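You operate a simulated robot arm through the tools that you are given. There is no shell and no other tool.

You run a simulated two-armed robot. Do the job below in one go: nothing can be reset, and whatever is moved stays where it is left.

TASK
Spin the yellow ball and wipe the oil off its crown all round.
Fine: the knob was left at HIGH: turn it to LOW first, start the spinner with dry hands, hold the bench cloth on the crown till no oil shows, lay the cloth back, stop the spinner and let it stand. Touch the turning ball only through the folded cloth, from above; keep out of the splash ring. Drop, tip or break nothing, pinch no finger.

Only the result counts: the job must be done as asked and must still hold three seconds after the hand-in. Knocking over, shifting, dropping, spilling or breaking anything else fails it. Flat cloth is picked up by pressing the open fingertips on it (5 to 10 N) and closing them slowly along it; thin cloth reads only 2 to 8 mm in the jaws.

THE ROBOT
Two 7-joint arms with two-finger grippers on one trunk that stands fixed in place. Base frame: the origin is at the foot of the trunk, x ahead of it, y to its left, z up. Lengths are in m, angles in degrees, forces in N, time in s.
The left shoulder is at [0.051, 0.175, 1.177], the right one opposite. With the tool pointing down near the work surface each hand reaches from about 0.1 to 0.48 m from the base axis, measured 20 degrees to its own side. Payload 2.94 kg a hand.
Tool frame (each hand has its own): the origin (TCP) lies between the finger pads and is the grasp point; the fingertips stand 0.03 m ahead of it; z points along the fingers, y is the line along which they close. The gripper opens to 0.138 m. The gripper's body begins 0.109 m behind the TCP.
Orientation is that of the tool frame in the base frame, as a unit quaternion [w, x, y, z]. With the fingers straight down and closing along the base's y, the tool's x points along the base's -x, its y along +y and its z along -z.

THE INTERFACE
- The arms move only by the tool jog_arm. It takes "left_rows", "right_rows" or both (then of equal length, played together; a hand with none holds still); each is a list of rows, each a list of 6 numbers: the shift along the tool's x, y, z in units of 400 mm (1.0 is 400 mm), then the turn, a rotation vector about the tool's x, y, z in units of 180 degrees (1.0 is 180 degrees). In form: [[tx, ty, tz, ax, ay, az], ...]. A call has 1 to 20 rows; each row is the pose to reach, as a shift and turn from the pose commanded when the call began, along the tool's axes at that moment. "left_fingers" and "right_fingers" are, for a hand that has rows, the finger opening in m, from 0 to 0.138, set as the call begins (left out, the last holds). A call with a number of a shift or a turn outside -1 to 1 is refused whole. Rows are played at 5 a second. More than 0.05 m and 8.6 degrees between two rows, or a gripper value outside its range, and nothing of the call is played. Where a pose cannot be reached the arm comes as near as it can. A force on the tool above 40 N (or 10 N above the force at the start of the call, whichever is more), or a blocked arm, ends the call early, and 0.2 s more pass. Each finger halts on what it meets, pressing with about 33 N; the grip force reading is that of the motor and also rises with nothing between the fingers. The clock runs only during rows and for 0.2 s after the last one: add rows that repeat a pose to give the fingers time. It gives the time, the measured TCP pose, the force on the tool (base axes), the opening and the grip force at its end, in the units of the frame above (readings bear some noise), with the torque about the TCP (base axes, N m) and any sound that the robot's microphone picked up.
- Cameras (640 x 400 px; columns grow to the right, rows downward): "scene" is now at [0.098, -0.0413, 1.6498]; the picture's right is [-0.63, -0.77, 0.00], its down [-0.63, 0.52, -0.57] and it looks along [0.44, -0.36, -0.82] (base axes); focal length 308 px, centre (320, 200). "left" rides on the left gripper at [0.071, -0.019, -0.146] in its tool frame; the picture's right is [0.26, 0.96, 0.00], its down [-0.85, 0.23, -0.48] and it looks along [-0.46, 0.13, 0.88] (tool axes); focal length 280 px, centre (320, 200). "right" rides on the right gripper at [0.071, 0.019, -0.146] in its tool frame; the picture's right is [-0.26, 0.97, 0.00], its down [-0.85, -0.23, -0.48] and it looks along [-0.46, -0.12, 0.88] (tool axes); focal length 280 px, centre (320, 200). There is no depth. A picture from a camera that has moved, and an enlarged one, comes with that camera's place and axes in the base frame and with its lens. The place of the scene camera against the robot may be out by one fixed shift of up to 0.012 m in any direction.
- get_image(camera): a new picture of that camera. It takes no simulated time.
- move_column(by): slides the trunk up (or, below 0, down) by that many m; the arms and the scene camera ride with it, the base frame stays. It gives what a move gives, with no picture.
- pan_tilt(pan, tilt): turns the head with the scene camera to pan (to the left, within 120 degrees either way) and tilt (down, from -29 to 69), counted from straight ahead of the robot. It gives what a move gives.
- enlarge(camera, box): a new picture of the part [left, top, right, bottom] of that camera's present view, enlarged. It takes no simulated time.
- job_done(): hands the job in; it is judged then, once.

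Places have to be worked out from the pictures, the camera data and where the tool is seen. Open the grippers and draw the arms clear of the work before you hand the job in, unless the task says otherwise.

The tools are called after ">>>" as name(argument=value, ...) on one line, values as JSON. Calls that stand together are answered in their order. jog_arm: Moves the arms, as the interface text tells. Its arguments: {"type":"object","properties":{"left_rows":{"type":"array","items":{"type":"array","items":{"type":"number"}}},"left_fingers":{"type":"number"},"right_rows":{"type":"array","items":{"type":"array","items":{"type":"number"}}},"right_fingers":{"type":"number"}},"required":[]} The other tools are called the same way: move_column (by) slides the trunk up or down; pan_tilt (pan, tilt) turns the head that bears the scene camera; get_image (camera) takes a picture; enlarge (camera, box) takes an enlarged picture of a part of a camera's view; job_done () hands the job in.

At the start:

```text
time: 0.0
left_tcp_pos: [0.51, -0.0323, 1.1289]
left_ee_rot: [-0.001, 0.0, 1.0, 0.0]
left_force: [-0.7, 0.3, -0.7]
left_torque: [-0.02, 0.02, -0.02]
left_gripper_width: 0.1381
left_grip_force: 0.0
right_tcp_pos: [0.2887, -0.3226, 1.1544]
right_ee_rot: [0.0, 0.0, 1.0, 0.0]
right_force: [0.4, -1.2, -0.1]
right_torque: [0.01, 0.01, 0.0]
right_gripper_width: 0.1381
right_grip_force: 0.0
trunk travel left (down, up): [-0.35, 0.384]
head pan, tilt: [-39.3, 55.2]
```

scene: 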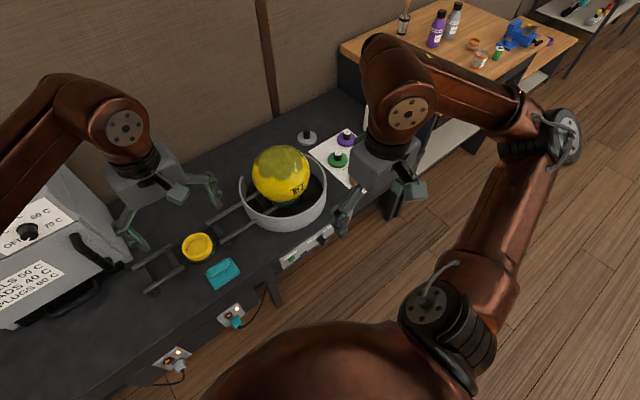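
right: 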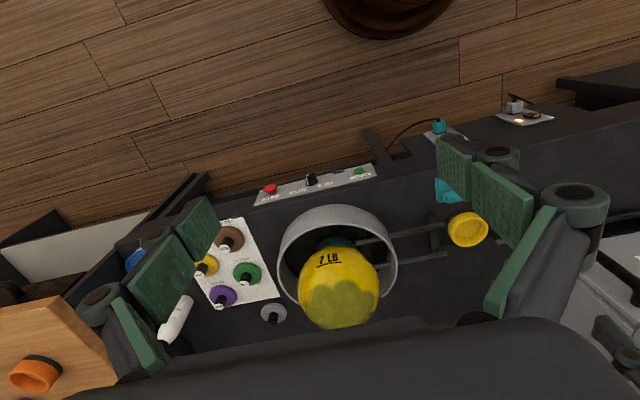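
left: 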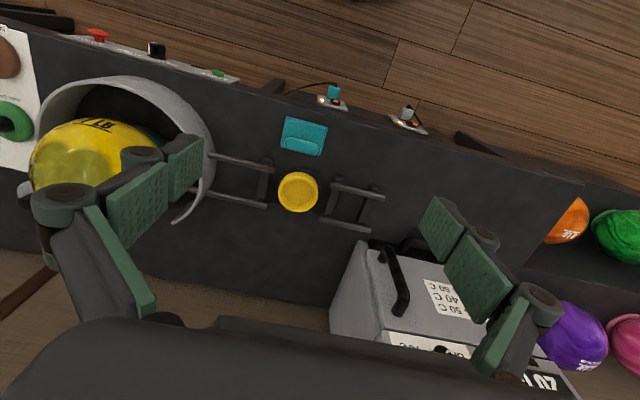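

I begin by looking closely at the scene: spinner with the yellow ball, control panel on the bench front edge, cyan cloth, outlets.

>>> enlarge(camera="scene", box=[180, 120, 380, 260])

>>> enlarge(camera="right", box=[200, 120, 460, 340])

>>> enlarge(camera="left", box=[0, 0, 400, 250])

>>> enlarge(camera="scene", box=[140, 220, 360, 380])

```text
2.86 times, centred on (280, 190) of scene
camera zoom: at [0.098, -0.0413, 1.6498], right [-0.63, -0.77, 0.0], down [-0.63, 0.52, -0.57], along [0.44, -0.36, -0.82], focal length 880 px, centre (434, 229)
```

zoom: 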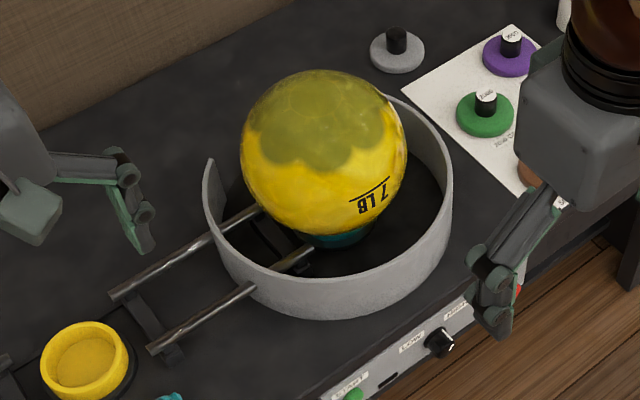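

```text
1.82 times, centred on (330, 230) of right
camera zoom: at [0.2182, -0.3016, 1.3003], right [0.26, 0.97, 0.0], down [0.85, -0.23, 0.48], along [0.46, -0.12, -0.88], focal length 510 px, centre (302, 146)
```

zoom: 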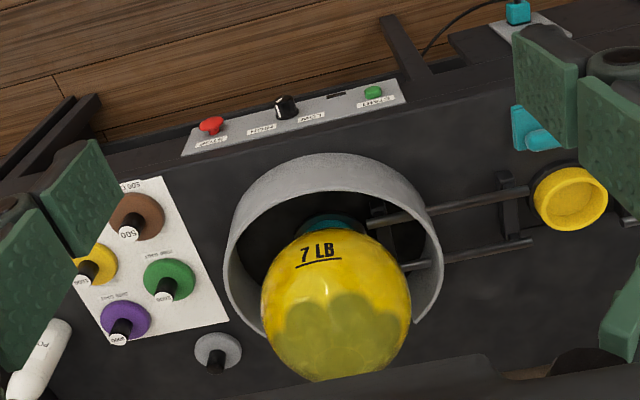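

```text
1.60 times, centred on (200, 125) of left
camera zoom: at [0.4389, -0.0518, 1.2743], right [-0.26, 0.96, 0.0], down [0.85, 0.23, 0.48], along [0.46, 0.13, -0.88], focal length 449 px, centre (512, 320)
```

zoom: 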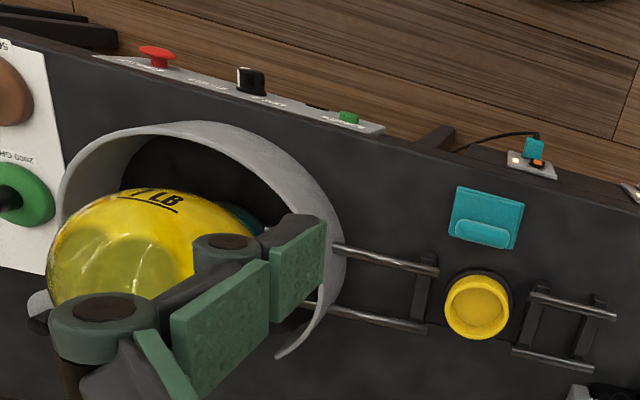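

```text
2.50 times, centred on (250, 300) of scene
camera zoom: at [0.098, -0.0413, 1.6498], right [-0.63, -0.77, 0.0], down [-0.63, 0.52, -0.57], along [0.44, -0.36, -0.82], focal length 770 px, centre (495, -50)
```

zoom: 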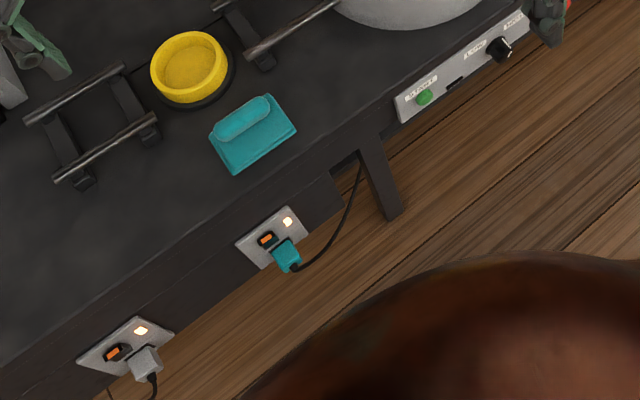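

The bench edge runs along y with the control panel on its front; I look closer at the panel, knob and cloth before moving anything.

>>> enlarge(camera="right", box=[240, 150, 400, 250])

>>> enlarge(camera="left", box=[40, 10, 260, 150])

>>> enlarge(camera="scene", box=[260, 190, 360, 270])

>>> enlarge(camera="left", box=[250, 70, 410, 230])

```text
4.00 times, centred on (320, 200) of right
camera zoom: at [0.2182, -0.3016, 1.3003], right [0.26, 0.97, 0.0], down [0.85, -0.23, 0.48], along [0.46, -0.12, -0.88], focal length 1122 px, centre (320, 200)
```

zoom: 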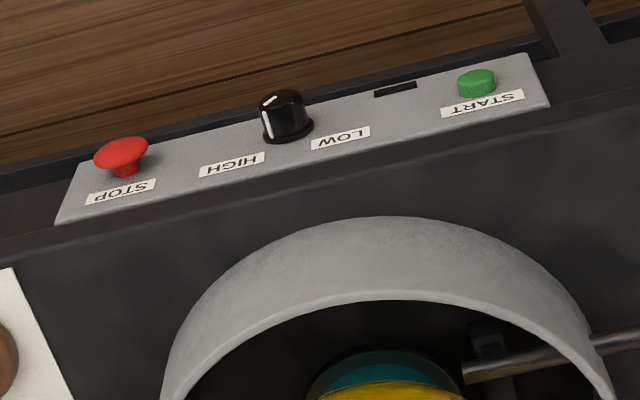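

```text
2.86 times, centred on (150, 80) of left
camera zoom: at [0.4389, -0.0518, 1.2743], right [-0.26, 0.96, 0.0], down [0.85, 0.23, 0.48], along [0.46, 0.13, -0.88], focal length 801 px, centre (806, 543)
```

zoom: 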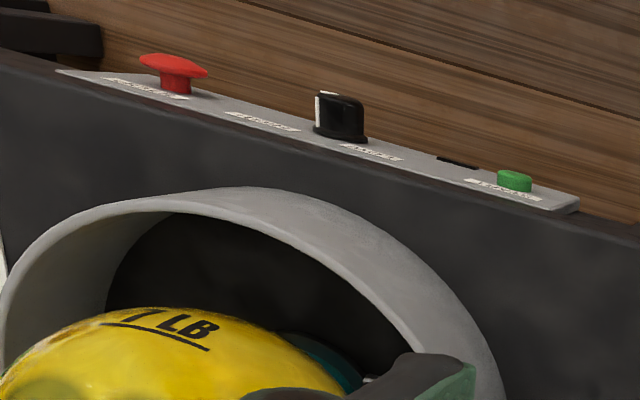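

```text
5.00 times, centred on (310, 230) of scene
camera zoom: at [0.098, -0.0413, 1.6498], right [-0.63, -0.77, 0.0], down [-0.63, 0.52, -0.57], along [0.44, -0.36, -0.82], focal length 1541 px, centre (370, 50)
```

zoom: 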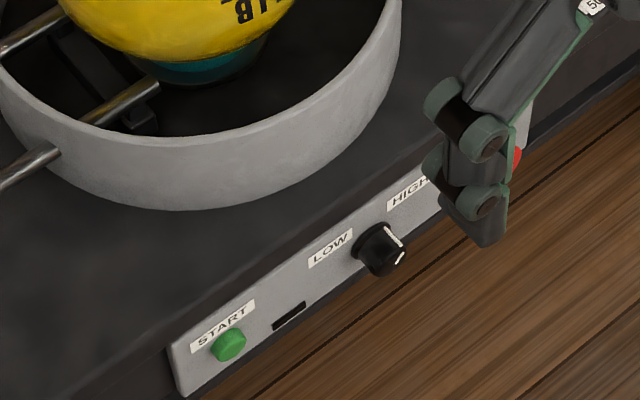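

```text
2.50 times, centred on (330, 150) of left
camera zoom: at [0.4389, -0.0518, 1.2743], right [-0.26, 0.96, 0.0], down [0.85, 0.23, 0.48], along [0.46, 0.13, -0.88], focal length 701 px, centre (295, 325)
```

zoom: 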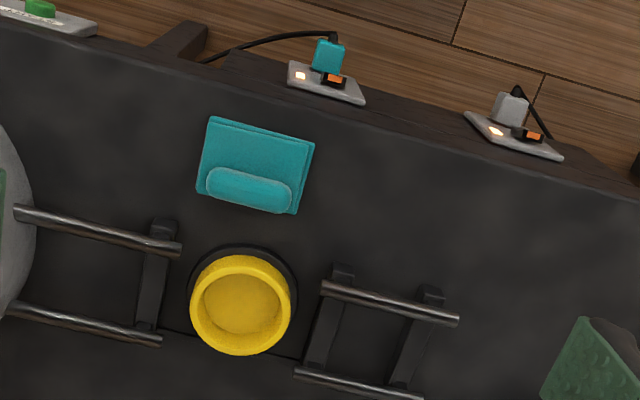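

The panel is the bench's vertical front face (x≈0.556): START at y≈-0.27, knob y≈-0.41, STOP y≈-0.545, z≈0.53; ball near (0.73,-0.38), cloth near (0.64,-0.04), bench top about z≈0.6. First I draw the left arm back from the bench.

>>> jog_arm(left_rows=[[0.08, 0.08, 0, 0, 0, 0], [0.16, 0.16, 0, 0, 0, 0], [0.24, 0.24, 0, 0, 0, 0], [0.32, 0.32, 0, 0, 0, 0], [0.4, 0.4, 0, 0, 0, 0], [0.48, 0.48, 0, 0, 0, 0], [0.56, 0.56, 0, 0, 0, 0], [0.62, 0.64, 0, 0, 0, 0], [0.62, 0.7, 0, 0, 0, 0], [0.62, 0.75, 0, 0, 0, 0]])

```text
time: 2.2
left_tcp_pos: [0.2611, 0.2693, 1.1288]
left_ee_rot: [0.0, 0.001, 1.0, 0.0]
left_force: [0.6, -0.4, 0.0]
left_torque: [-0.04, -0.01, 0.01]
left_gripper_width: 0.138
left_grip_force: 0.2
right_tcp_pos: [0.2869, -0.321, 1.155]
right_ee_rot: [0.001, -0.001, 1.0, -0.001]
right_force: [0.3, 0.2, 0.1]
right_torque: [-0.02, 0.01, -0.01]
right_gripper_width: 0.138
right_grip_force: 0.0
trunk travel left (down, up): [-0.35, 0.384]
head pan, tilt: [-39.3, 55.2]
```

Left arm moved as commanded. I look at the scene now for a clearer view of the bench and left arm.

>>> get_image(camera="scene")

>>> get_image(camera="right")

```text
taken
camera scene: at [0.097, -0.0398, 1.65], right [-0.63, -0.77, 0.0], down [-0.63, 0.52, -0.57], along [0.44, -0.36, -0.82], focal length 308 px, centre (320, 200)
```

scene: 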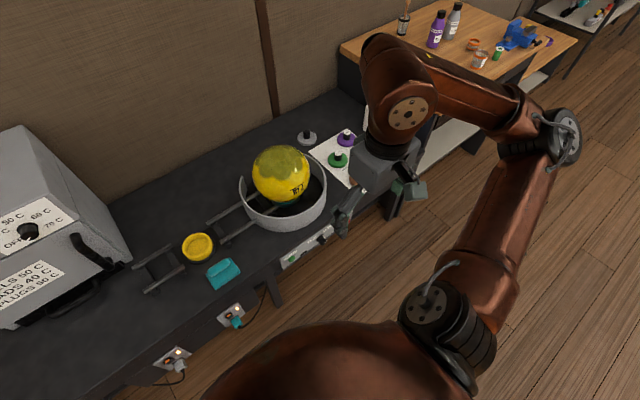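

```text
taken
camera right: at [0.2173, -0.3005, 1.3007], right [0.26, 0.97, 0.0], down [0.85, -0.23, 0.48], along [0.46, -0.13, -0.88], focal length 280 px, centre (320, 200)
```

right: 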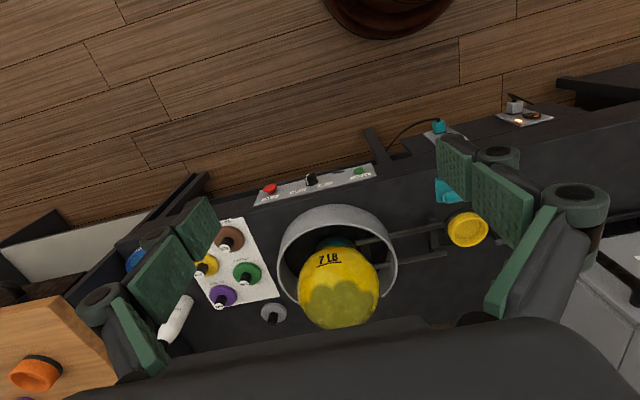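

The right elbow is raised out to the right, clear of everything. I lower the column by 0.3 m so the right hand can work at panel and bench height.

>>> move_column(by=-0.3)

>>> get_image(camera="scene")

>>> get_image(camera="right")

>>> get_image(camera="left")

```text
time: 5.2
left_tcp_pos: [0.3081, 0.2689, 0.7996]
left_ee_rot: [-0.085, 0.0, 0.996, 0.001]
left_force: [0.4, -1.0, -0.3]
left_torque: [-0.02, 0.0, 0.03]
left_gripper_width: 0.1381
left_grip_force: 0.1
right_tcp_pos: [0.2879, -0.3218, 0.8559]
right_ee_rot: [0.001, 0.0, 1.0, 0.0]
right_force: [-0.3, 0.2, -0.1]
right_torque: [0.0, -0.01, -0.02]
right_gripper_width: 0.1381
right_grip_force: 0.0
trunk travel left (down, up): [-0.05, 0.684]
head pan, tilt: [-39.3, 55.2]
```

```text
taken
camera scene: at [0.3493, -0.0409, 1.3217], right [-0.63, -0.77, 0.0], down [-0.63, 0.52, -0.57], along [0.44, -0.36, -0.82], focal length 308 px, centre (320, 200)
```

scene: 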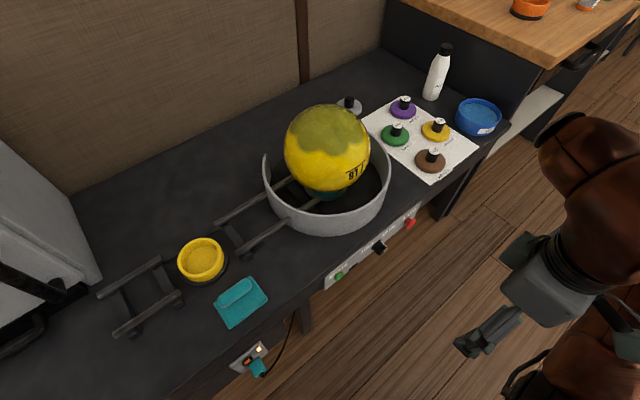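

```text
taken
camera right: at [0.2177, -0.3012, 1.0005], right [0.26, 0.97, 0.0], down [0.85, -0.23, 0.48], along [0.46, -0.13, -0.88], focal length 280 px, centre (320, 200)
```

right: 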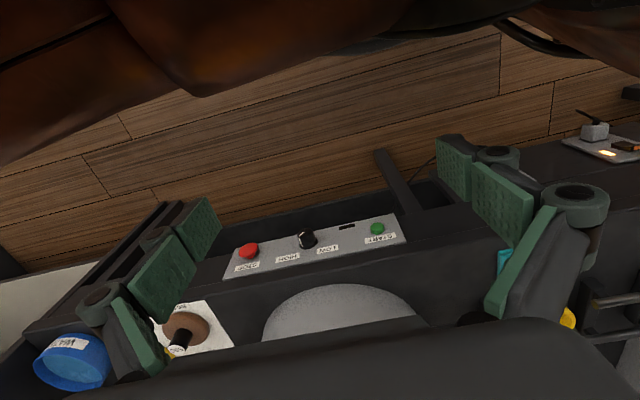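

```text
taken
camera left: at [0.2633, 0.2483, 0.9558], right [-0.26, 0.96, 0.05], down [0.92, 0.23, 0.33], along [0.3, 0.13, -0.94], focal length 280 px, centre (320, 200)
```

left: 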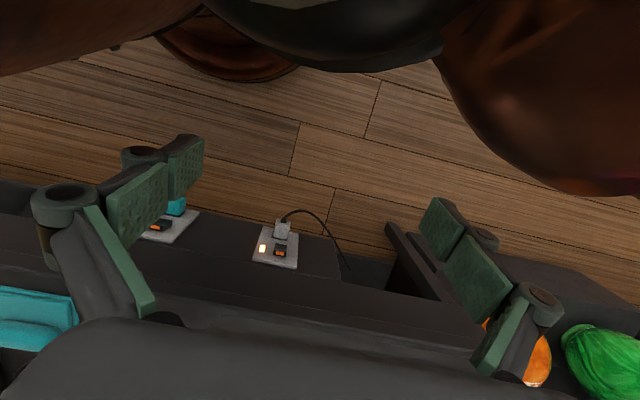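

Lowering the trunk also carries the shoulders and head forward (scene camera now at x=0.349), so the bench is within reach. I zoom on the panel, ball, and cloth.

>>> enlarge(camera="scene", box=[315, 200, 425, 290])

>>> enlarge(camera="scene", box=[240, 90, 420, 250])

>>> enlarge(camera="scene", box=[160, 220, 300, 380])

>>> enlarge(camera="right", box=[210, 200, 420, 330])

```text
4.44 times, centred on (370, 245) of scene
camera zoom: at [0.3493, -0.0409, 1.3217], right [-0.63, -0.77, 0.0], down [-0.63, 0.52, -0.57], along [0.44, -0.36, -0.82], focal length 1370 px, centre (98, 0)
```

zoom: 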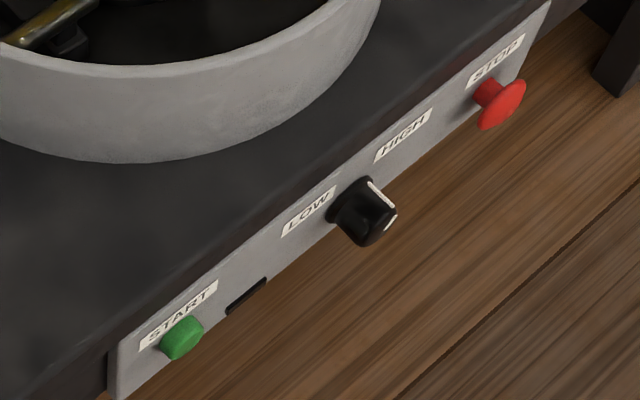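

```text
2.50 times, centred on (330, 170) of scene
camera zoom: at [0.3493, -0.0409, 1.3217], right [-0.63, -0.77, 0.0], down [-0.63, 0.52, -0.57], along [0.44, -0.36, -0.82], focal length 770 px, centre (295, 275)
```

zoom: 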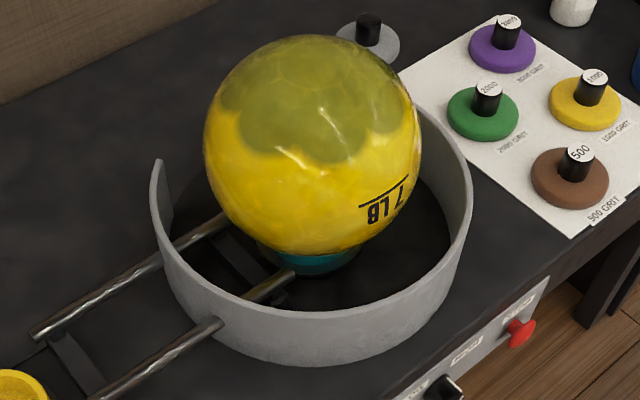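

```text
2.50 times, centred on (230, 300) of scene
camera zoom: at [0.3493, -0.0409, 1.3217], right [-0.63, -0.77, 0.0], down [-0.63, 0.52, -0.57], along [0.44, -0.36, -0.82], focal length 770 px, centre (545, -50)
```

zoom: 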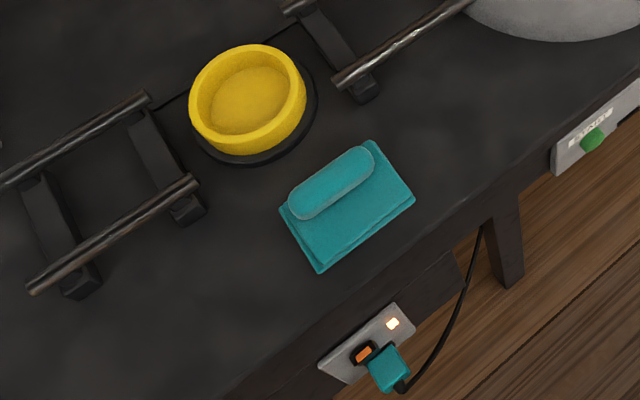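

```text
3.05 times, centred on (315, 265) of right
camera zoom: at [0.2177, -0.3012, 1.0005], right [0.26, 0.97, 0.0], down [0.85, -0.23, 0.48], along [0.46, -0.13, -0.88], focal length 854 px, centre (335, 2)
```

zoom: 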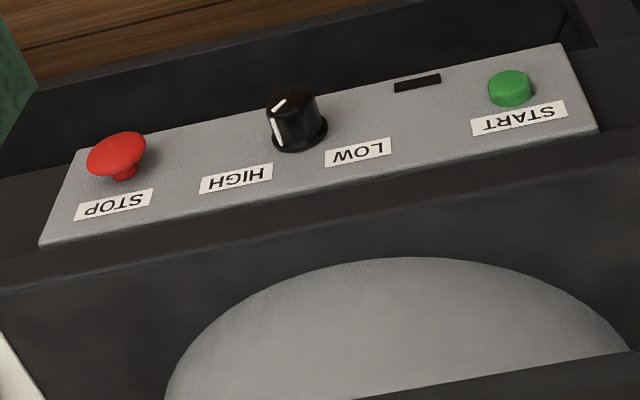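

The knob's white pointer is toward HIGH; the knob base is about (0.566,-0.42,0.524). I move the right hand forward toward the panel front (staying above and in front of the bench edge) before pitching it to point forward.

>>> jog_arm(right_rows=[[-0.07, -0.04, 0.03, 0, 0, 0], [-0.14, -0.08, 0.06, 0, 0, 0], [-0.21, -0.12, 0.09, 0, 0, 0], [-0.28, -0.16, 0.12, 0, 0, 0], [-0.35, -0.2, 0.15, 0, 0, 0], [-0.41, -0.25, 0.17, 0, 0, 0]])

>>> get_image(camera="right")

>>> get_image(camera="scene")

```text
time: 6.6
left_tcp_pos: [0.3079, 0.2676, 0.7999]
left_ee_rot: [-0.085, 0.0, 0.996, 0.001]
left_force: [-0.4, -0.6, -0.5]
left_torque: [0.0, 0.01, -0.05]
left_gripper_width: 0.1382
left_grip_force: 0.0
right_tcp_pos: [0.4549, -0.4221, 0.7858]
right_ee_rot: [0.0, 0.0, 1.0, 0.0]
right_force: [0.1, 0.3, 0.2]
right_torque: [0.02, 0.01, -0.04]
right_gripper_width: 0.1382
right_grip_force: 0.0
trunk travel left (down, up): [-0.05, 0.684]
head pan, tilt: [-39.3, 55.2]
```

```text
taken
camera right: at [0.384, -0.4022, 0.9314], right [0.26, 0.97, 0.0], down [0.85, -0.23, 0.48], along [0.46, -0.13, -0.88], focal length 280 px, centre (320, 200)
```

right: 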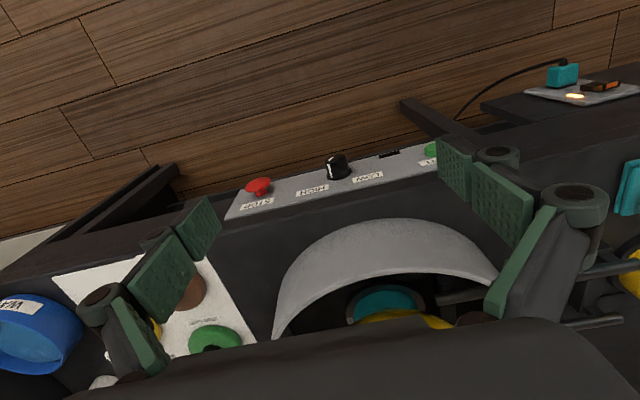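

```text
taken
camera scene: at [0.3501, -0.0412, 1.3212], right [-0.63, -0.77, 0.0], down [-0.64, 0.52, -0.57], along [0.44, -0.36, -0.82], focal length 308 px, centre (320, 200)
```

scene: 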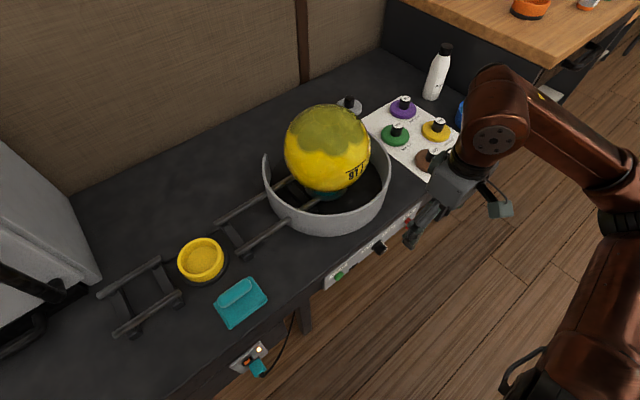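

The right hand is at (0.455,-0.422,0.786), clear of the ring. Now I pitch it so the fingers point forward (+x), in small steps.

>>> jog_arm(right_rows=[[0, 0, 0, 0, -0.042, 0], [0, 0, 0, 0, -0.084, 0], [0, 0, 0, 0, -0.126, 0], [0, 0, 0, 0, -0.168, 0], [0, 0, 0, 0, -0.21, 0], [0, 0, 0, 0, -0.252, 0]])

>>> get_image(camera="scene")

>>> get_image(camera="right")

```text
time: 8.0
left_tcp_pos: [0.3083, 0.2689, 0.8003]
left_ee_rot: [-0.085, 0.0, 0.996, 0.0]
left_force: [0.4, -0.1, -0.1]
left_torque: [0.01, 0.03, 0.0]
left_gripper_width: 0.1379
left_grip_force: 0.1
right_tcp_pos: [0.4534, -0.4222, 0.7873]
right_ee_rot: [0.387, 0.0, 0.922, -0.001]
right_force: [0.4, 0.3, 0.2]
right_torque: [0.0, 0.01, 0.01]
right_gripper_width: 0.1378
right_grip_force: 0.1
trunk travel left (down, up): [-0.05, 0.684]
head pan, tilt: [-39.3, 55.2]
```

```text
taken
camera scene: at [0.3499, -0.0409, 1.3214], right [-0.63, -0.77, 0.0], down [-0.64, 0.52, -0.57], along [0.44, -0.36, -0.82], focal length 308 px, centre (320, 200)
```

scene: 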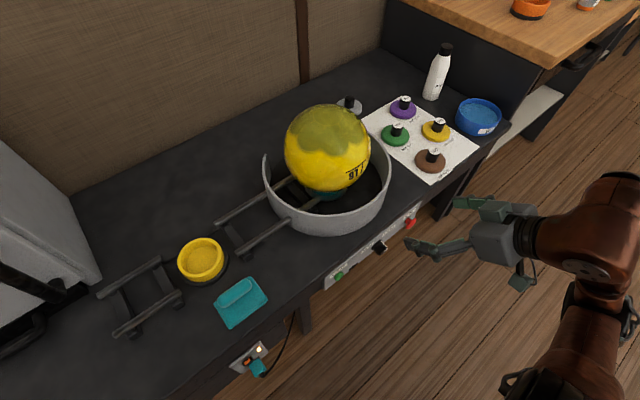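

```text
taken
camera right: at [0.3, -0.4016, 0.8385], right [0.18, 0.97, 0.18], down [0.26, -0.23, 0.94], along [0.95, -0.13, -0.29], focal length 280 px, centre (320, 200)
```

right: 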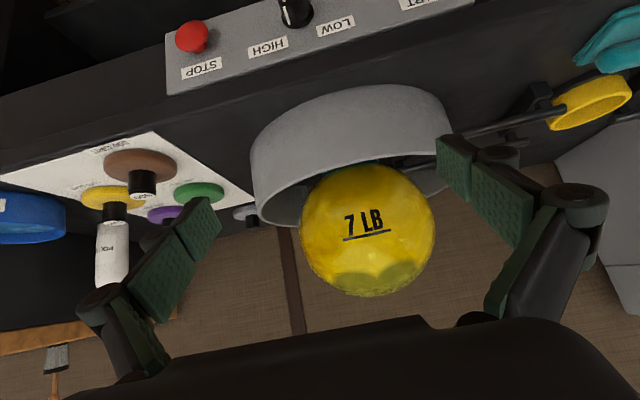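

Pitched 45° cleanly. I continue the remaining 45° to horizontal while lowering slightly.

>>> jog_arm(right_rows=[[0, 0, 0, 0, -0.042, 0], [0, 0, 0, 0, -0.084, 0], [0, 0, 0, 0, -0.126, 0], [0, 0, 0, 0, -0.168, 0], [0, 0, 0, 0, -0.21, 0], [0, 0, 0, 0, -0.248, 0]])

>>> get_image(camera="scene")

>>> get_image(camera="right")

```text
time: 9.4
left_tcp_pos: [0.3087, 0.2673, 0.7988]
left_ee_rot: [-0.085, 0.001, 0.996, 0.001]
left_force: [-0.7, 0.1, 0.3]
left_torque: [0.04, 0.02, 0.02]
left_gripper_width: 0.1379
left_grip_force: 0.0
right_tcp_pos: [0.4552, -0.4437, 0.78]
right_ee_rot: [0.708, -0.001, 0.706, 0.001]
right_force: [0.1, -0.5, -0.1]
right_torque: [0.03, -0.01, 0.03]
right_gripper_width: 0.1378
right_grip_force: 0.1
right hand out of reach, approached as far as the arm can: row 1, 2, 3, 4, 5, 6
trunk travel left (down, up): [-0.05, 0.684]
head pan, tilt: [-39.3, 55.2]
```

```text
taken
camera scene: at [0.3498, -0.0414, 1.3213], right [-0.63, -0.77, 0.0], down [-0.64, 0.52, -0.57], along [0.44, -0.36, -0.82], focal length 308 px, centre (320, 200)
```

scene: 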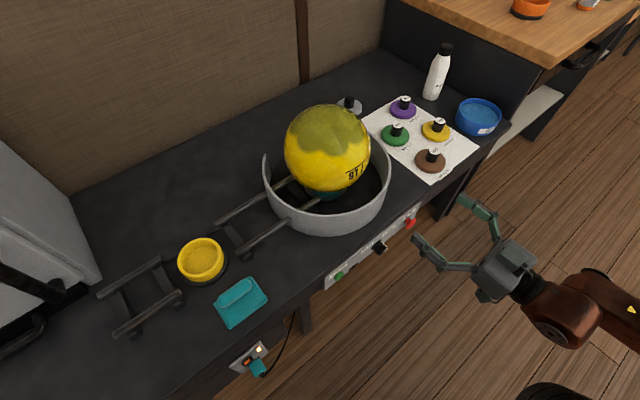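

```text
taken
camera right: at [0.3101, -0.4248, 0.7086], right [-0.01, 0.97, 0.26], down [-0.48, -0.23, 0.85], along [0.88, -0.12, 0.46], focal length 280 px, centre (320, 200)
```

right: 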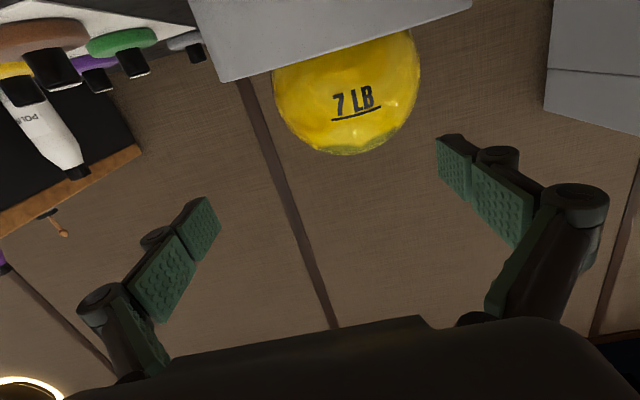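

Orientation is now horizontal though the arm reports being near its limit (hand 2 cm off in y). I lower the hand toward knob height, still 7+ cm clear of the panel.

>>> jog_arm(right_rows=[[0.1, 0, 0, 0, 0, 0], [0.2, 0, 0, 0, 0, 0], [0.3, 0, 0, 0, 0, 0], [0.4, 0, 0, 0, 0, 0], [0.5, 0, 0, 0, 0, 0], [0.6, 0, 0, 0, 0, 0], [0.6, 0, 0, 0, 0, 0]])

>>> get_image(camera="scene")

>>> get_image(camera="right")

```text
time: 11.0
left_tcp_pos: [0.3088, 0.2688, 0.8]
left_ee_rot: [-0.086, 0.0, 0.996, 0.001]
left_force: [-0.7, 1.0, 1.0]
left_torque: [-0.02, -0.02, -0.02]
left_gripper_width: 0.1379
left_grip_force: 0.0
right_tcp_pos: [0.4562, -0.4455, 0.5383]
right_ee_rot: [0.707, -0.001, 0.707, 0.0]
right_force: [0.5, 0.2, -0.8]
right_torque: [-0.02, -0.02, -0.02]
right_gripper_width: 0.1383
right_grip_force: 0.1
trunk travel left (down, up): [-0.05, 0.684]
head pan, tilt: [-39.3, 55.2]
```

```text
taken
camera scene: at [0.3498, -0.0409, 1.3214], right [-0.63, -0.77, 0.0], down [-0.64, 0.52, -0.57], along [0.44, -0.36, -0.82], focal length 308 px, centre (320, 200)
```

scene: 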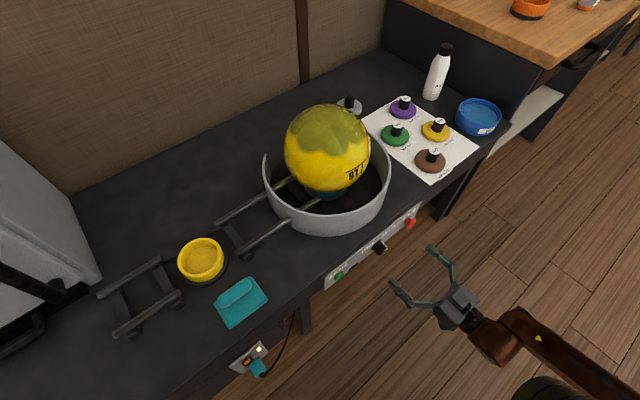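

```text
taken
camera right: at [0.31, -0.4245, 0.4688], right [0.0, 0.97, 0.26], down [-0.48, -0.23, 0.85], along [0.88, -0.12, 0.46], focal length 280 px, centre (320, 200)
```

right: 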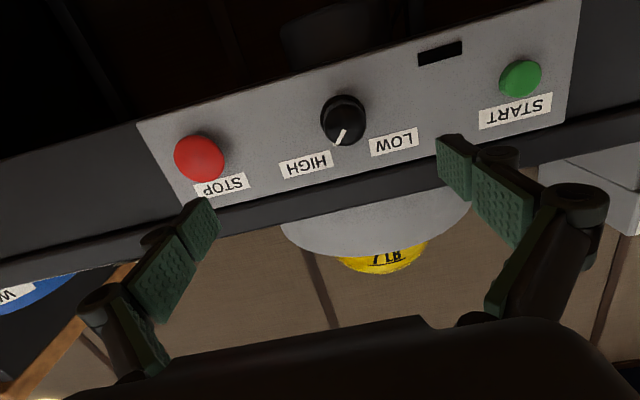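

Now the panel is seen face-on. I zoom to read the knob pointer and positions.

>>> enlarge(camera="right", box=[250, 60, 450, 190])

>>> enlarge(camera="right", box=[400, 20, 600, 150])

```text
3.08 times, centred on (350, 125) of right
camera zoom: at [0.31, -0.4245, 0.4688], right [0.0, 0.97, 0.26], down [-0.48, -0.23, 0.85], along [0.88, -0.12, 0.46], focal length 863 px, centre (228, 431)
```

zoom: 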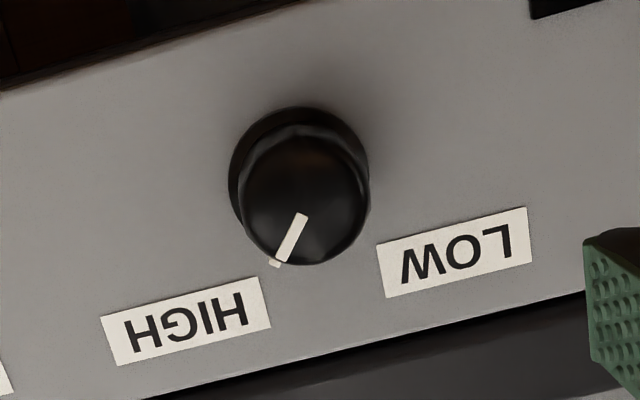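

```text
3.08 times, centred on (500, 85) of right
camera zoom: at [0.31, -0.4245, 0.4688], right [0.0, 0.97, 0.26], down [-0.48, -0.23, 0.85], along [0.88, -0.12, 0.46], focal length 863 px, centre (-234, 554)
```

zoom: 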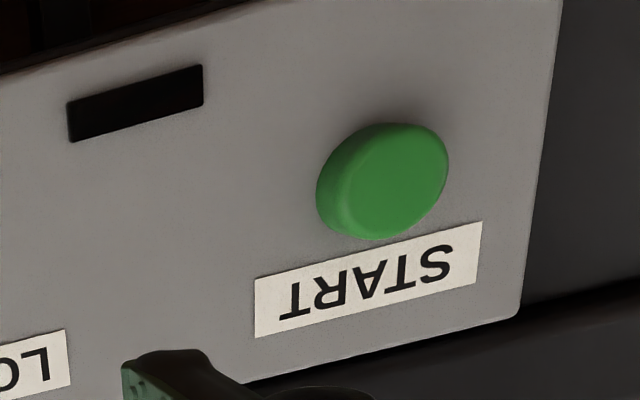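

Pointer is 45° to the right of straight up (HIGH), so LOW needs about -90° about +x. Knob axis judged at y≈-0.420, z≈0.528, START at (−0.2735, 0.532), STOP at (−0.55, 0.524). I align with the knob at standoff, narrow the fingers to 0.06, and pre-roll +45°.

>>> jog_arm(right_rows=[[0.005, 0.012, 0, 0, 0, 0.042], [0.01, 0.024, 0, 0, 0, 0.084], [0.015, 0.036, 0, 0, 0, 0.126], [0.02, 0.048, 0, 0, 0, 0.168], [0.025, 0.06, 0, 0, 0, 0.21], [0.026, 0.064, 0, 0, 0, 0.25], [0.026, 0.064, 0, 0, 0, 0.25]], right_fingers=0.06)

>>> get_image(camera="right")

>>> get_image(camera="scene")

```text
time: 12.6
left_tcp_pos: [0.3075, 0.2683, 0.7994]
left_ee_rot: [-0.085, 0.0, 0.996, 0.0]
left_force: [0.5, 0.2, 0.1]
left_torque: [0.01, 0.02, -0.05]
left_gripper_width: 0.1379
left_grip_force: 0.0
right_tcp_pos: [0.4552, -0.4179, 0.5293]
right_ee_rot: [0.654, 0.271, 0.653, 0.27]
right_force: [0.6, 0.1, -0.5]
right_torque: [-0.02, 0.03, -0.01]
right_gripper_width: 0.06
right_grip_force: 0.0
trunk travel left (down, up): [-0.05, 0.684]
head pan, tilt: [-39.3, 55.2]
```

```text
taken
camera right: at [0.3095, -0.3536, 0.4925], right [0.0, 0.5, 0.87], down [-0.48, -0.76, 0.44], along [0.88, -0.41, 0.24], focal length 280 px, centre (320, 200)
```

right: 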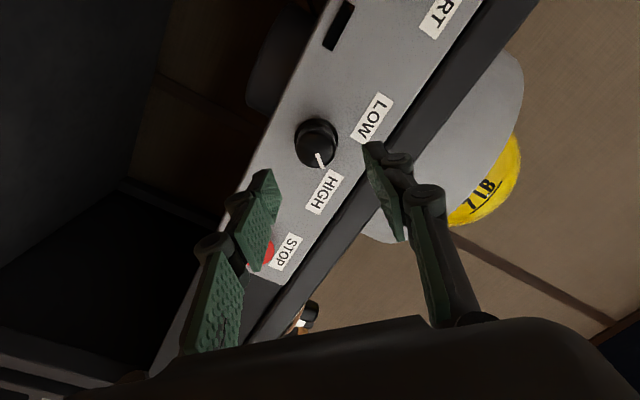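

```text
taken
camera scene: at [0.3498, -0.0408, 1.3214], right [-0.63, -0.77, 0.0], down [-0.63, 0.52, -0.57], along [0.44, -0.36, -0.82], focal length 308 px, centre (320, 200)
```

scene: 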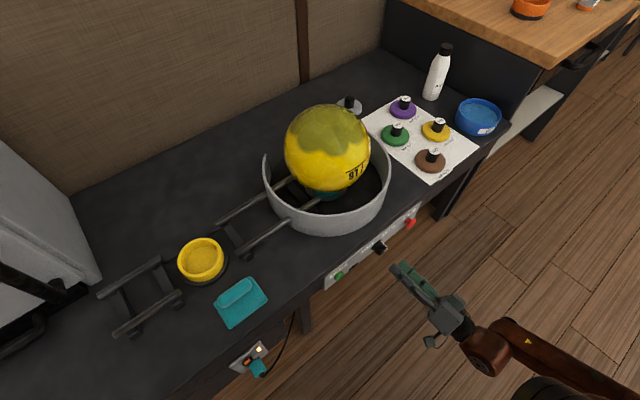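

Knob centre confirmed near y≈-0.420, z≈0.527, panel face x≈0.56. I approach until the tips are around x≈0.537, straddling the knob's front.

>>> jog_arm(right_rows=[[0, -0.007, 0.03, 0, 0, 0], [0, -0.007, 0.06, 0, 0, 0], [0, -0.007, 0.09, 0, 0, 0], [0, -0.007, 0.12, 0, 0, 0], [0, -0.007, 0.13, 0, 0, 0]])

>>> get_image(camera="right")

>>> enlarge(camera="scene", box=[330, 200, 450, 300])

```text
time: 13.8
left_tcp_pos: [0.3081, 0.2675, 0.7995]
left_ee_rot: [-0.085, 0.0, 0.996, 0.0]
left_force: [0.3, -0.4, -0.5]
left_torque: [0.01, 0.0, -0.01]
left_gripper_width: 0.1378
left_grip_force: 0.0
right_tcp_pos: [0.5063, -0.4201, 0.5257]
right_ee_rot: [0.653, 0.27, 0.654, 0.27]
right_force: [0.5, 0.4, 0.5]
right_torque: [0.01, 0.03, 0.01]
right_gripper_width: 0.06
right_grip_force: 0.0
trunk travel left (down, up): [-0.05, 0.684]
head pan, tilt: [-39.3, 55.2]
```

```text
taken
camera right: at [0.3614, -0.3557, 0.4899], right [0.0, 0.5, 0.87], down [-0.48, -0.76, 0.44], along [0.88, -0.41, 0.24], focal length 280 px, centre (320, 200)
```

right: 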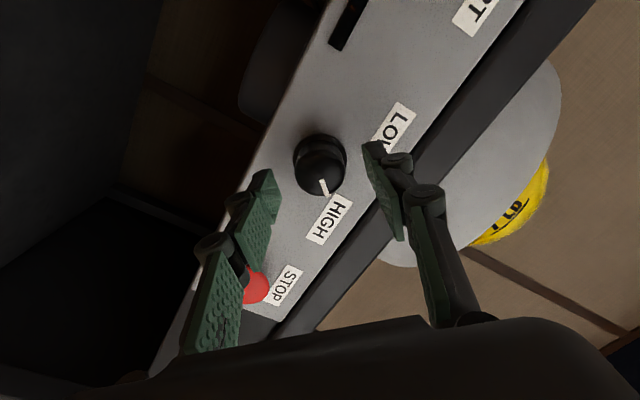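

```text
4.00 times, centred on (390, 250) of scene
camera zoom: at [0.3498, -0.0408, 1.3214], right [-0.63, -0.77, 0.0], down [-0.63, 0.52, -0.57], along [0.44, -0.36, -0.82], focal length 1233 px, centre (40, 0)
```

zoom: 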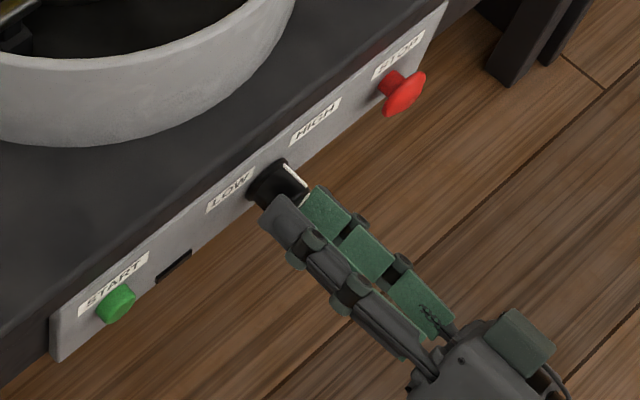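

The knob is centred between the fingertips with its face right at the tips. I move 1.7 cm further in so the tips cover the knob body, leaving a gap to the panel.

>>> jog_arm(right_rows=[[0, 0, 0.015, 0, 0, 0], [0, 0, 0.03, 0, 0, 0], [0, 0, 0.042, 0, 0, 0], [0, 0, 0.042, 0, 0, 0]])

>>> enlarge(camera="right", box=[220, 100, 420, 280])

```text
time: 14.8
left_tcp_pos: [0.3087, 0.2679, 0.8002]
left_ee_rot: [-0.085, 0.0, 0.996, 0.0]
left_force: [-0.1, -0.3, -0.4]
left_torque: [0.01, 0.0, -0.01]
left_gripper_width: 0.1378
left_grip_force: 0.1
right_tcp_pos: [0.5237, -0.4206, 0.5268]
right_ee_rot: [0.654, 0.27, 0.653, 0.271]
right_force: [-0.5, -0.5, -0.3]
right_torque: [0.0, 0.0, 0.03]
right_gripper_width: 0.0598
right_grip_force: 0.1
trunk travel left (down, up): [-0.05, 0.684]
head pan, tilt: [-39.3, 55.2]
```

```text
2.22 times, centred on (320, 190) of right
camera zoom: at [0.3782, -0.3559, 0.49], right [0.0, 0.5, 0.87], down [-0.48, -0.76, 0.44], along [0.88, -0.41, 0.24], focal length 623 px, centre (320, 222)
```

zoom: 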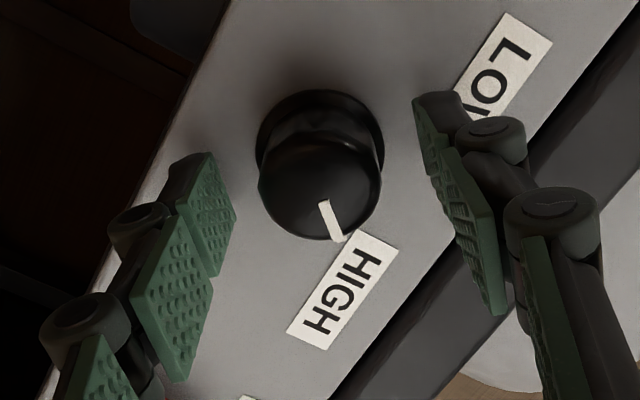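

The knob sits between the pads with tips just short of the skirt. I close the fingers on it.

>>> jog_arm(right_rows=[[0, 0, 0, 0, 0, 0], [0, 0, 0, 0, 0, 0], [0, 0, 0, 0, 0, 0], [0, 0, 0, 0, 0, 0]], right_fingers=0.02)

>>> enlarge(camera="right", box=[220, 100, 420, 280])

```text
time: 15.8
left_tcp_pos: [0.3087, 0.268, 0.7991]
left_ee_rot: [-0.086, -0.001, 0.996, 0.0]
left_force: [0.2, 0.5, -0.7]
left_torque: [0.01, -0.02, 0.01]
left_gripper_width: 0.1382
left_grip_force: 0.1
right_tcp_pos: [0.524, -0.4201, 0.5267]
right_ee_rot: [0.654, 0.27, 0.653, 0.27]
right_force: [0.3, 0.4, 0.1]
right_torque: [0.01, -0.02, -0.02]
right_gripper_width: 0.0329
right_grip_force: 45.3
trunk travel left (down, up): [-0.05, 0.684]
head pan, tilt: [-39.3, 55.2]
```

```text
2.22 times, centred on (320, 190) of right
camera zoom: at [0.3782, -0.3558, 0.4901], right [0.0, 0.5, 0.87], down [-0.48, -0.76, 0.44], along [0.88, -0.41, 0.24], focal length 623 px, centre (320, 222)
```

zoom: 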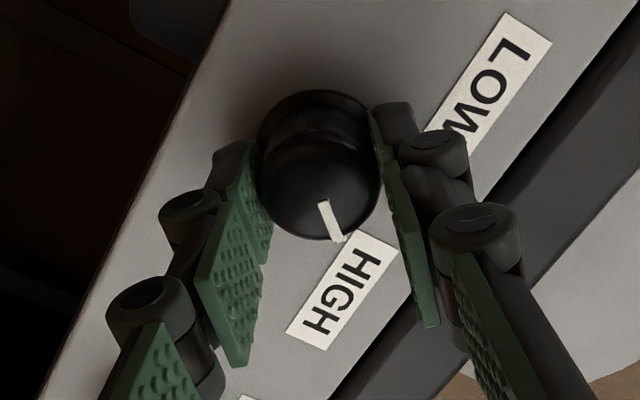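

Gripped symmetrically (0.0329 m, no side force). Now I turn about the tool axis by -60° first and check.

>>> jog_arm(right_rows=[[0, 0, 0, 0, 0, -0.042], [0, 0, 0, 0, 0, -0.084], [0, 0, 0, 0, 0, -0.126], [0, 0, 0, 0, 0, -0.168], [0, 0, 0, 0, 0, -0.21], [0, 0, 0, 0, 0, -0.252], [0, 0, 0, 0, 0, -0.294], [0, 0, 0, 0, 0, -0.333]])

>>> enlarge(camera="right", box=[220, 100, 420, 280])

```text
time: 17.7
left_tcp_pos: [0.3093, 0.2677, 0.7992]
left_ee_rot: [-0.086, 0.0, 0.996, -0.001]
left_force: [0.1, -0.2, 0.0]
left_torque: [0.01, 0.02, -0.03]
left_gripper_width: 0.1378
left_grip_force: 0.0
right_tcp_pos: [0.5227, -0.42, 0.5256]
right_ee_rot: [0.699, -0.094, 0.704, -0.082]
right_force: [23.0, 14.3, -10.0]
right_torque: [0.02, 0.21, 0.38]
right_gripper_width: 0.0328
right_grip_force: 45.3
right hand out of reach, approached as far as the arm can: row 8
trunk travel left (down, up): [-0.05, 0.684]
head pan, tilt: [-39.3, 55.2]
stopped in row 8 (right hand): the force on the tool passed its limit at 45 N (the readings are from after the stop); the commanded pose is now the measured one
```

```text
2.22 times, centred on (320, 190) of right
camera zoom: at [0.3776, -0.4207, 0.4552], right [-0.02, 1.0, 0.02], down [-0.47, -0.02, 0.88], along [0.88, 0.01, 0.47], focal length 623 px, centre (320, 222)
```

zoom: 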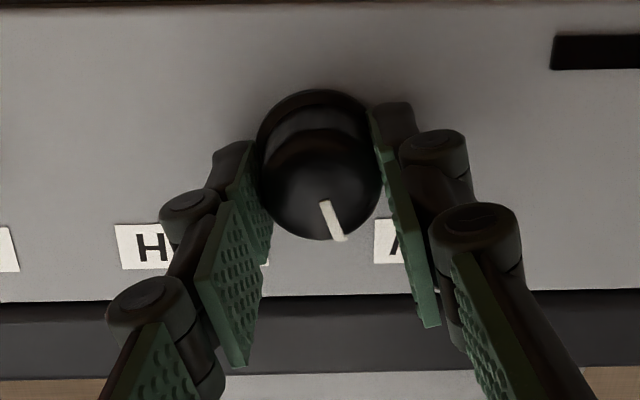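

The knob turned with the hand about 60° until the arm's roll limit; pointer is now a little past straight up towards LOW. I release, to re-grip with the hand rolled back.

>>> jog_arm(right_rows=[[0, 0, 0, 0, 0, 0], [0, 0, 0, 0, 0, 0], [0, 0, 0, 0, 0, 0], [0, 0, 0, 0, 0, 0]], right_fingers=0.065)

>>> enlarge(camera="right", box=[220, 100, 420, 280])

```text
time: 18.7
left_tcp_pos: [0.3088, 0.268, 0.7992]
left_ee_rot: [-0.085, 0.0, 0.996, 0.0]
left_force: [-0.9, 0.7, 0.4]
left_torque: [-0.02, -0.05, 0.0]
left_gripper_width: 0.1381
left_grip_force: 0.1
right_tcp_pos: [0.523, -0.4226, 0.5293]
right_ee_rot: [0.699, -0.094, 0.704, -0.085]
right_force: [0.9, 0.1, -0.3]
right_torque: [0.03, 0.02, 0.01]
right_gripper_width: 0.0653
right_grip_force: 0.0
trunk travel left (down, up): [-0.05, 0.684]
head pan, tilt: [-39.3, 55.2]
```

```text
2.22 times, centred on (320, 190) of right
camera zoom: at [0.3762, -0.4223, 0.4558], right [-0.01, 1.0, 0.01], down [-0.47, -0.02, 0.88], along [0.88, 0.0, 0.47], focal length 623 px, centre (320, 222)
```

zoom: 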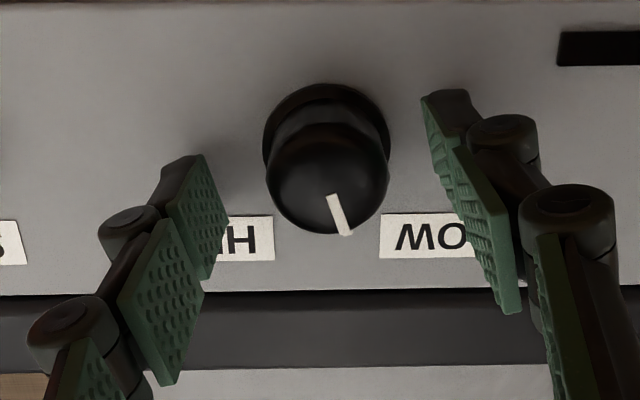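

The knob stayed put at about 20° toward LOW. I roll the open hand back +60° and recentre on the knob.

>>> jog_arm(right_rows=[[0.004, 0.008, 0, 0, 0, 0.042], [0.004, 0.008, 0, 0, 0, 0.084], [0.004, 0.008, 0, 0, 0, 0.126], [0.004, 0.008, 0, 0, 0, 0.168], [0.004, 0.008, 0, 0, 0, 0.21], [0.004, 0.008, 0, 0, 0, 0.252], [0.004, 0.008, 0, 0, 0, 0.294], [0.004, 0.008, 0, 0, 0, 0.333], [0.004, 0.008, 0, 0, 0, 0.333]])

>>> enlarge(camera="right", box=[220, 100, 420, 280])

```text
time: 20.7
left_tcp_pos: [0.3073, 0.2672, 0.8003]
left_ee_rot: [-0.086, -0.001, 0.996, 0.0]
left_force: [-0.8, 0.9, -0.2]
left_torque: [-0.01, 0.04, -0.02]
left_gripper_width: 0.1382
left_grip_force: 0.0
right_tcp_pos: [0.522, -0.4201, 0.5249]
right_ee_rot: [0.647, 0.271, 0.657, 0.277]
right_force: [0.4, 0.0, -0.1]
right_torque: [0.01, 0.02, 0.03]
right_gripper_width: 0.065
right_grip_force: 0.2
trunk travel left (down, up): [-0.05, 0.684]
head pan, tilt: [-39.3, 55.2]
```

```text
2.22 times, centred on (320, 190) of right
camera zoom: at [0.3758, -0.3562, 0.4909], right [0.0, 0.49, 0.87], down [-0.46, -0.77, 0.43], along [0.89, -0.4, 0.23], focal length 623 px, centre (320, 222)
```

zoom: 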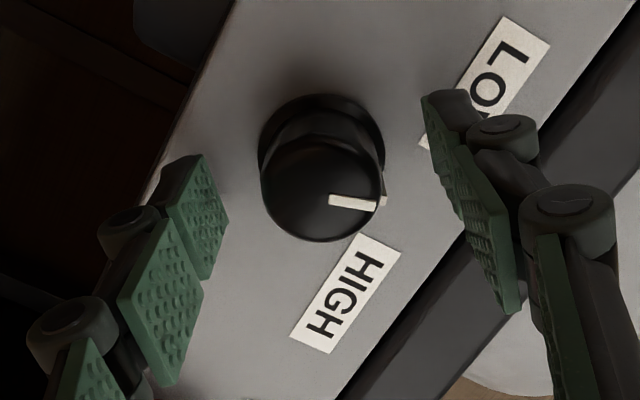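

Recentred. I close on the knob again and turn about 30° further toward LOW.

>>> jog_arm(right_rows=[[0, 0, 0, 0, 0, 0], [0, 0, 0, 0, 0, 0], [0, 0, 0, 0, 0, 0], [0, 0, 0, 0, 0, 0]], right_fingers=0.02)

>>> jog_arm(right_rows=[[0, 0, 0, 0, 0, -0.035], [0, 0, 0, 0, 0, -0.07], [0, 0, 0, 0, 0, -0.105], [0, 0, 0, 0, 0, -0.14], [0, 0, 0, 0, 0, -0.165]])

>>> enlarge(camera="right", box=[220, 100, 420, 280])

```text
time: 21.7
left_tcp_pos: [0.309, 0.2674, 0.7991]
left_ee_rot: [-0.086, 0.0, 0.996, 0.0]
left_force: [0.5, -0.1, 0.2]
left_torque: [-0.03, 0.01, 0.01]
left_gripper_width: 0.1381
left_grip_force: 0.1
right_tcp_pos: [0.5217, -0.4195, 0.5256]
right_ee_rot: [0.648, 0.271, 0.656, 0.276]
right_force: [0.9, -0.4, -0.8]
right_torque: [0.03, 0.01, 0.02]
right_gripper_width: 0.0334
right_grip_force: 45.0
trunk travel left (down, up): [-0.05, 0.684]
head pan, tilt: [-39.3, 55.2]
```

```text
time: 22.9
left_tcp_pos: [0.3087, 0.2677, 0.7985]
left_ee_rot: [-0.086, 0.001, 0.996, 0.001]
left_force: [-0.1, 0.0, 0.1]
left_torque: [-0.03, -0.01, 0.02]
left_gripper_width: 0.1379
left_grip_force: 0.1
right_tcp_pos: [0.5224, -0.4202, 0.5258]
right_ee_rot: [0.697, 0.093, 0.704, 0.1]
right_force: [2.1, -2.6, -3.4]
right_torque: [0.56, 0.06, -0.1]
right_gripper_width: 0.0333
right_grip_force: 45.0
trunk travel left (down, up): [-0.05, 0.684]
head pan, tilt: [-39.3, 55.2]
```

```text
2.22 times, centred on (320, 190) of right
camera zoom: at [0.3758, -0.3829, 0.4633], right [-0.01, 0.86, 0.51], down [-0.46, -0.46, 0.76], along [0.89, -0.23, 0.4], focal length 623 px, centre (320, 222)
```

zoom: 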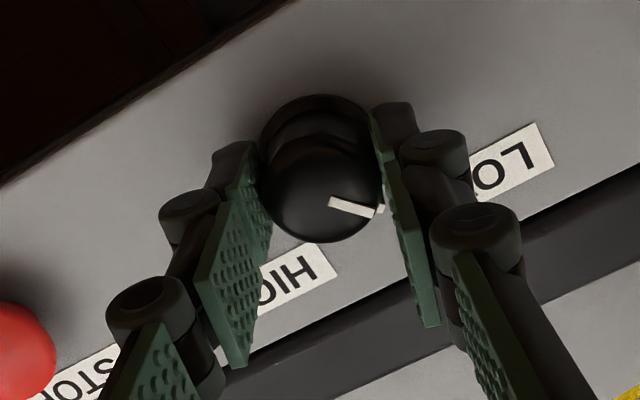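

Torque rose to 0.56 N·m and the knob slipped slightly in the fingers: it is at its LOW stop (pointer ≈45° to the left). I release and check.

>>> jog_arm(right_rows=[[0, 0, 0, 0, 0, 0], [0, 0, 0, 0, 0, 0], [0, 0, 0, 0, 0, 0], [0, 0, -0.03, 0, 0, 0], [0, 0, -0.06, 0, 0, 0], [0, 0, -0.1, 0, 0, 0], [0, 0, -0.15, 0, 0, 0]], right_fingers=0.065)

>>> enlarge(camera="right", box=[200, 50, 440, 250])

>>> get_image(camera="right")

```text
time: 24.5
left_tcp_pos: [0.3083, 0.2675, 0.8002]
left_ee_rot: [-0.085, 0.0, 0.996, 0.0]
left_force: [0.3, 0.1, 0.2]
left_torque: [0.02, 0.0, 0.03]
left_gripper_width: 0.138
left_grip_force: 0.0
right_tcp_pos: [0.4631, -0.4191, 0.5256]
right_ee_rot: [0.697, 0.092, 0.704, 0.101]
right_force: [-0.3, -0.1, -0.2]
right_torque: [0.02, 0.02, 0.03]
right_gripper_width: 0.065
right_grip_force: 0.1
trunk travel left (down, up): [-0.05, 0.684]
head pan, tilt: [-39.3, 55.2]
```

```text
2.00 times, centred on (320, 150) of right
camera zoom: at [0.3162, -0.3829, 0.4643], right [-0.01, 0.86, 0.52], down [-0.46, -0.46, 0.76], along [0.89, -0.23, 0.4], focal length 561 px, centre (320, 300)
```

zoom: 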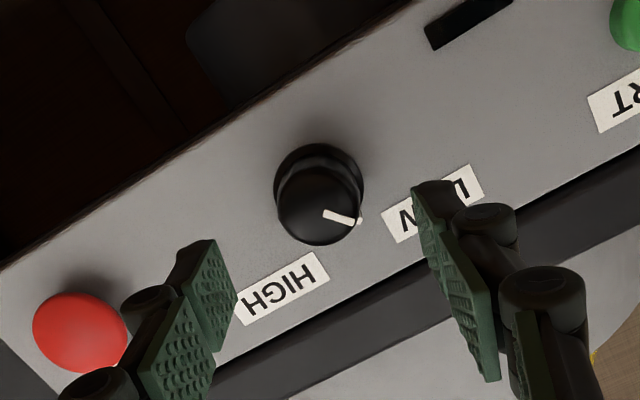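

```text
taken
camera right: at [0.3162, -0.3829, 0.4643], right [-0.01, 0.86, 0.52], down [-0.46, -0.46, 0.76], along [0.89, -0.23, 0.4], focal length 280 px, centre (320, 200)
```

right: 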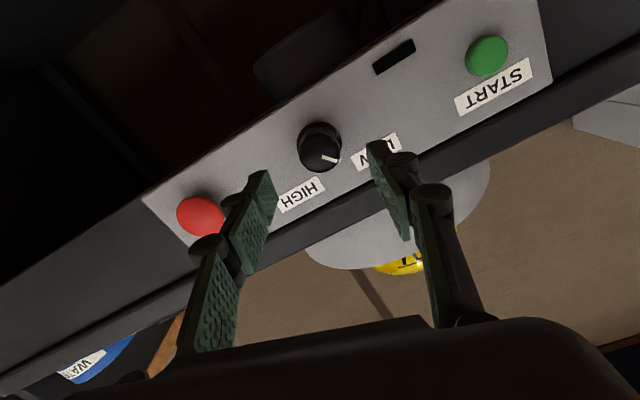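

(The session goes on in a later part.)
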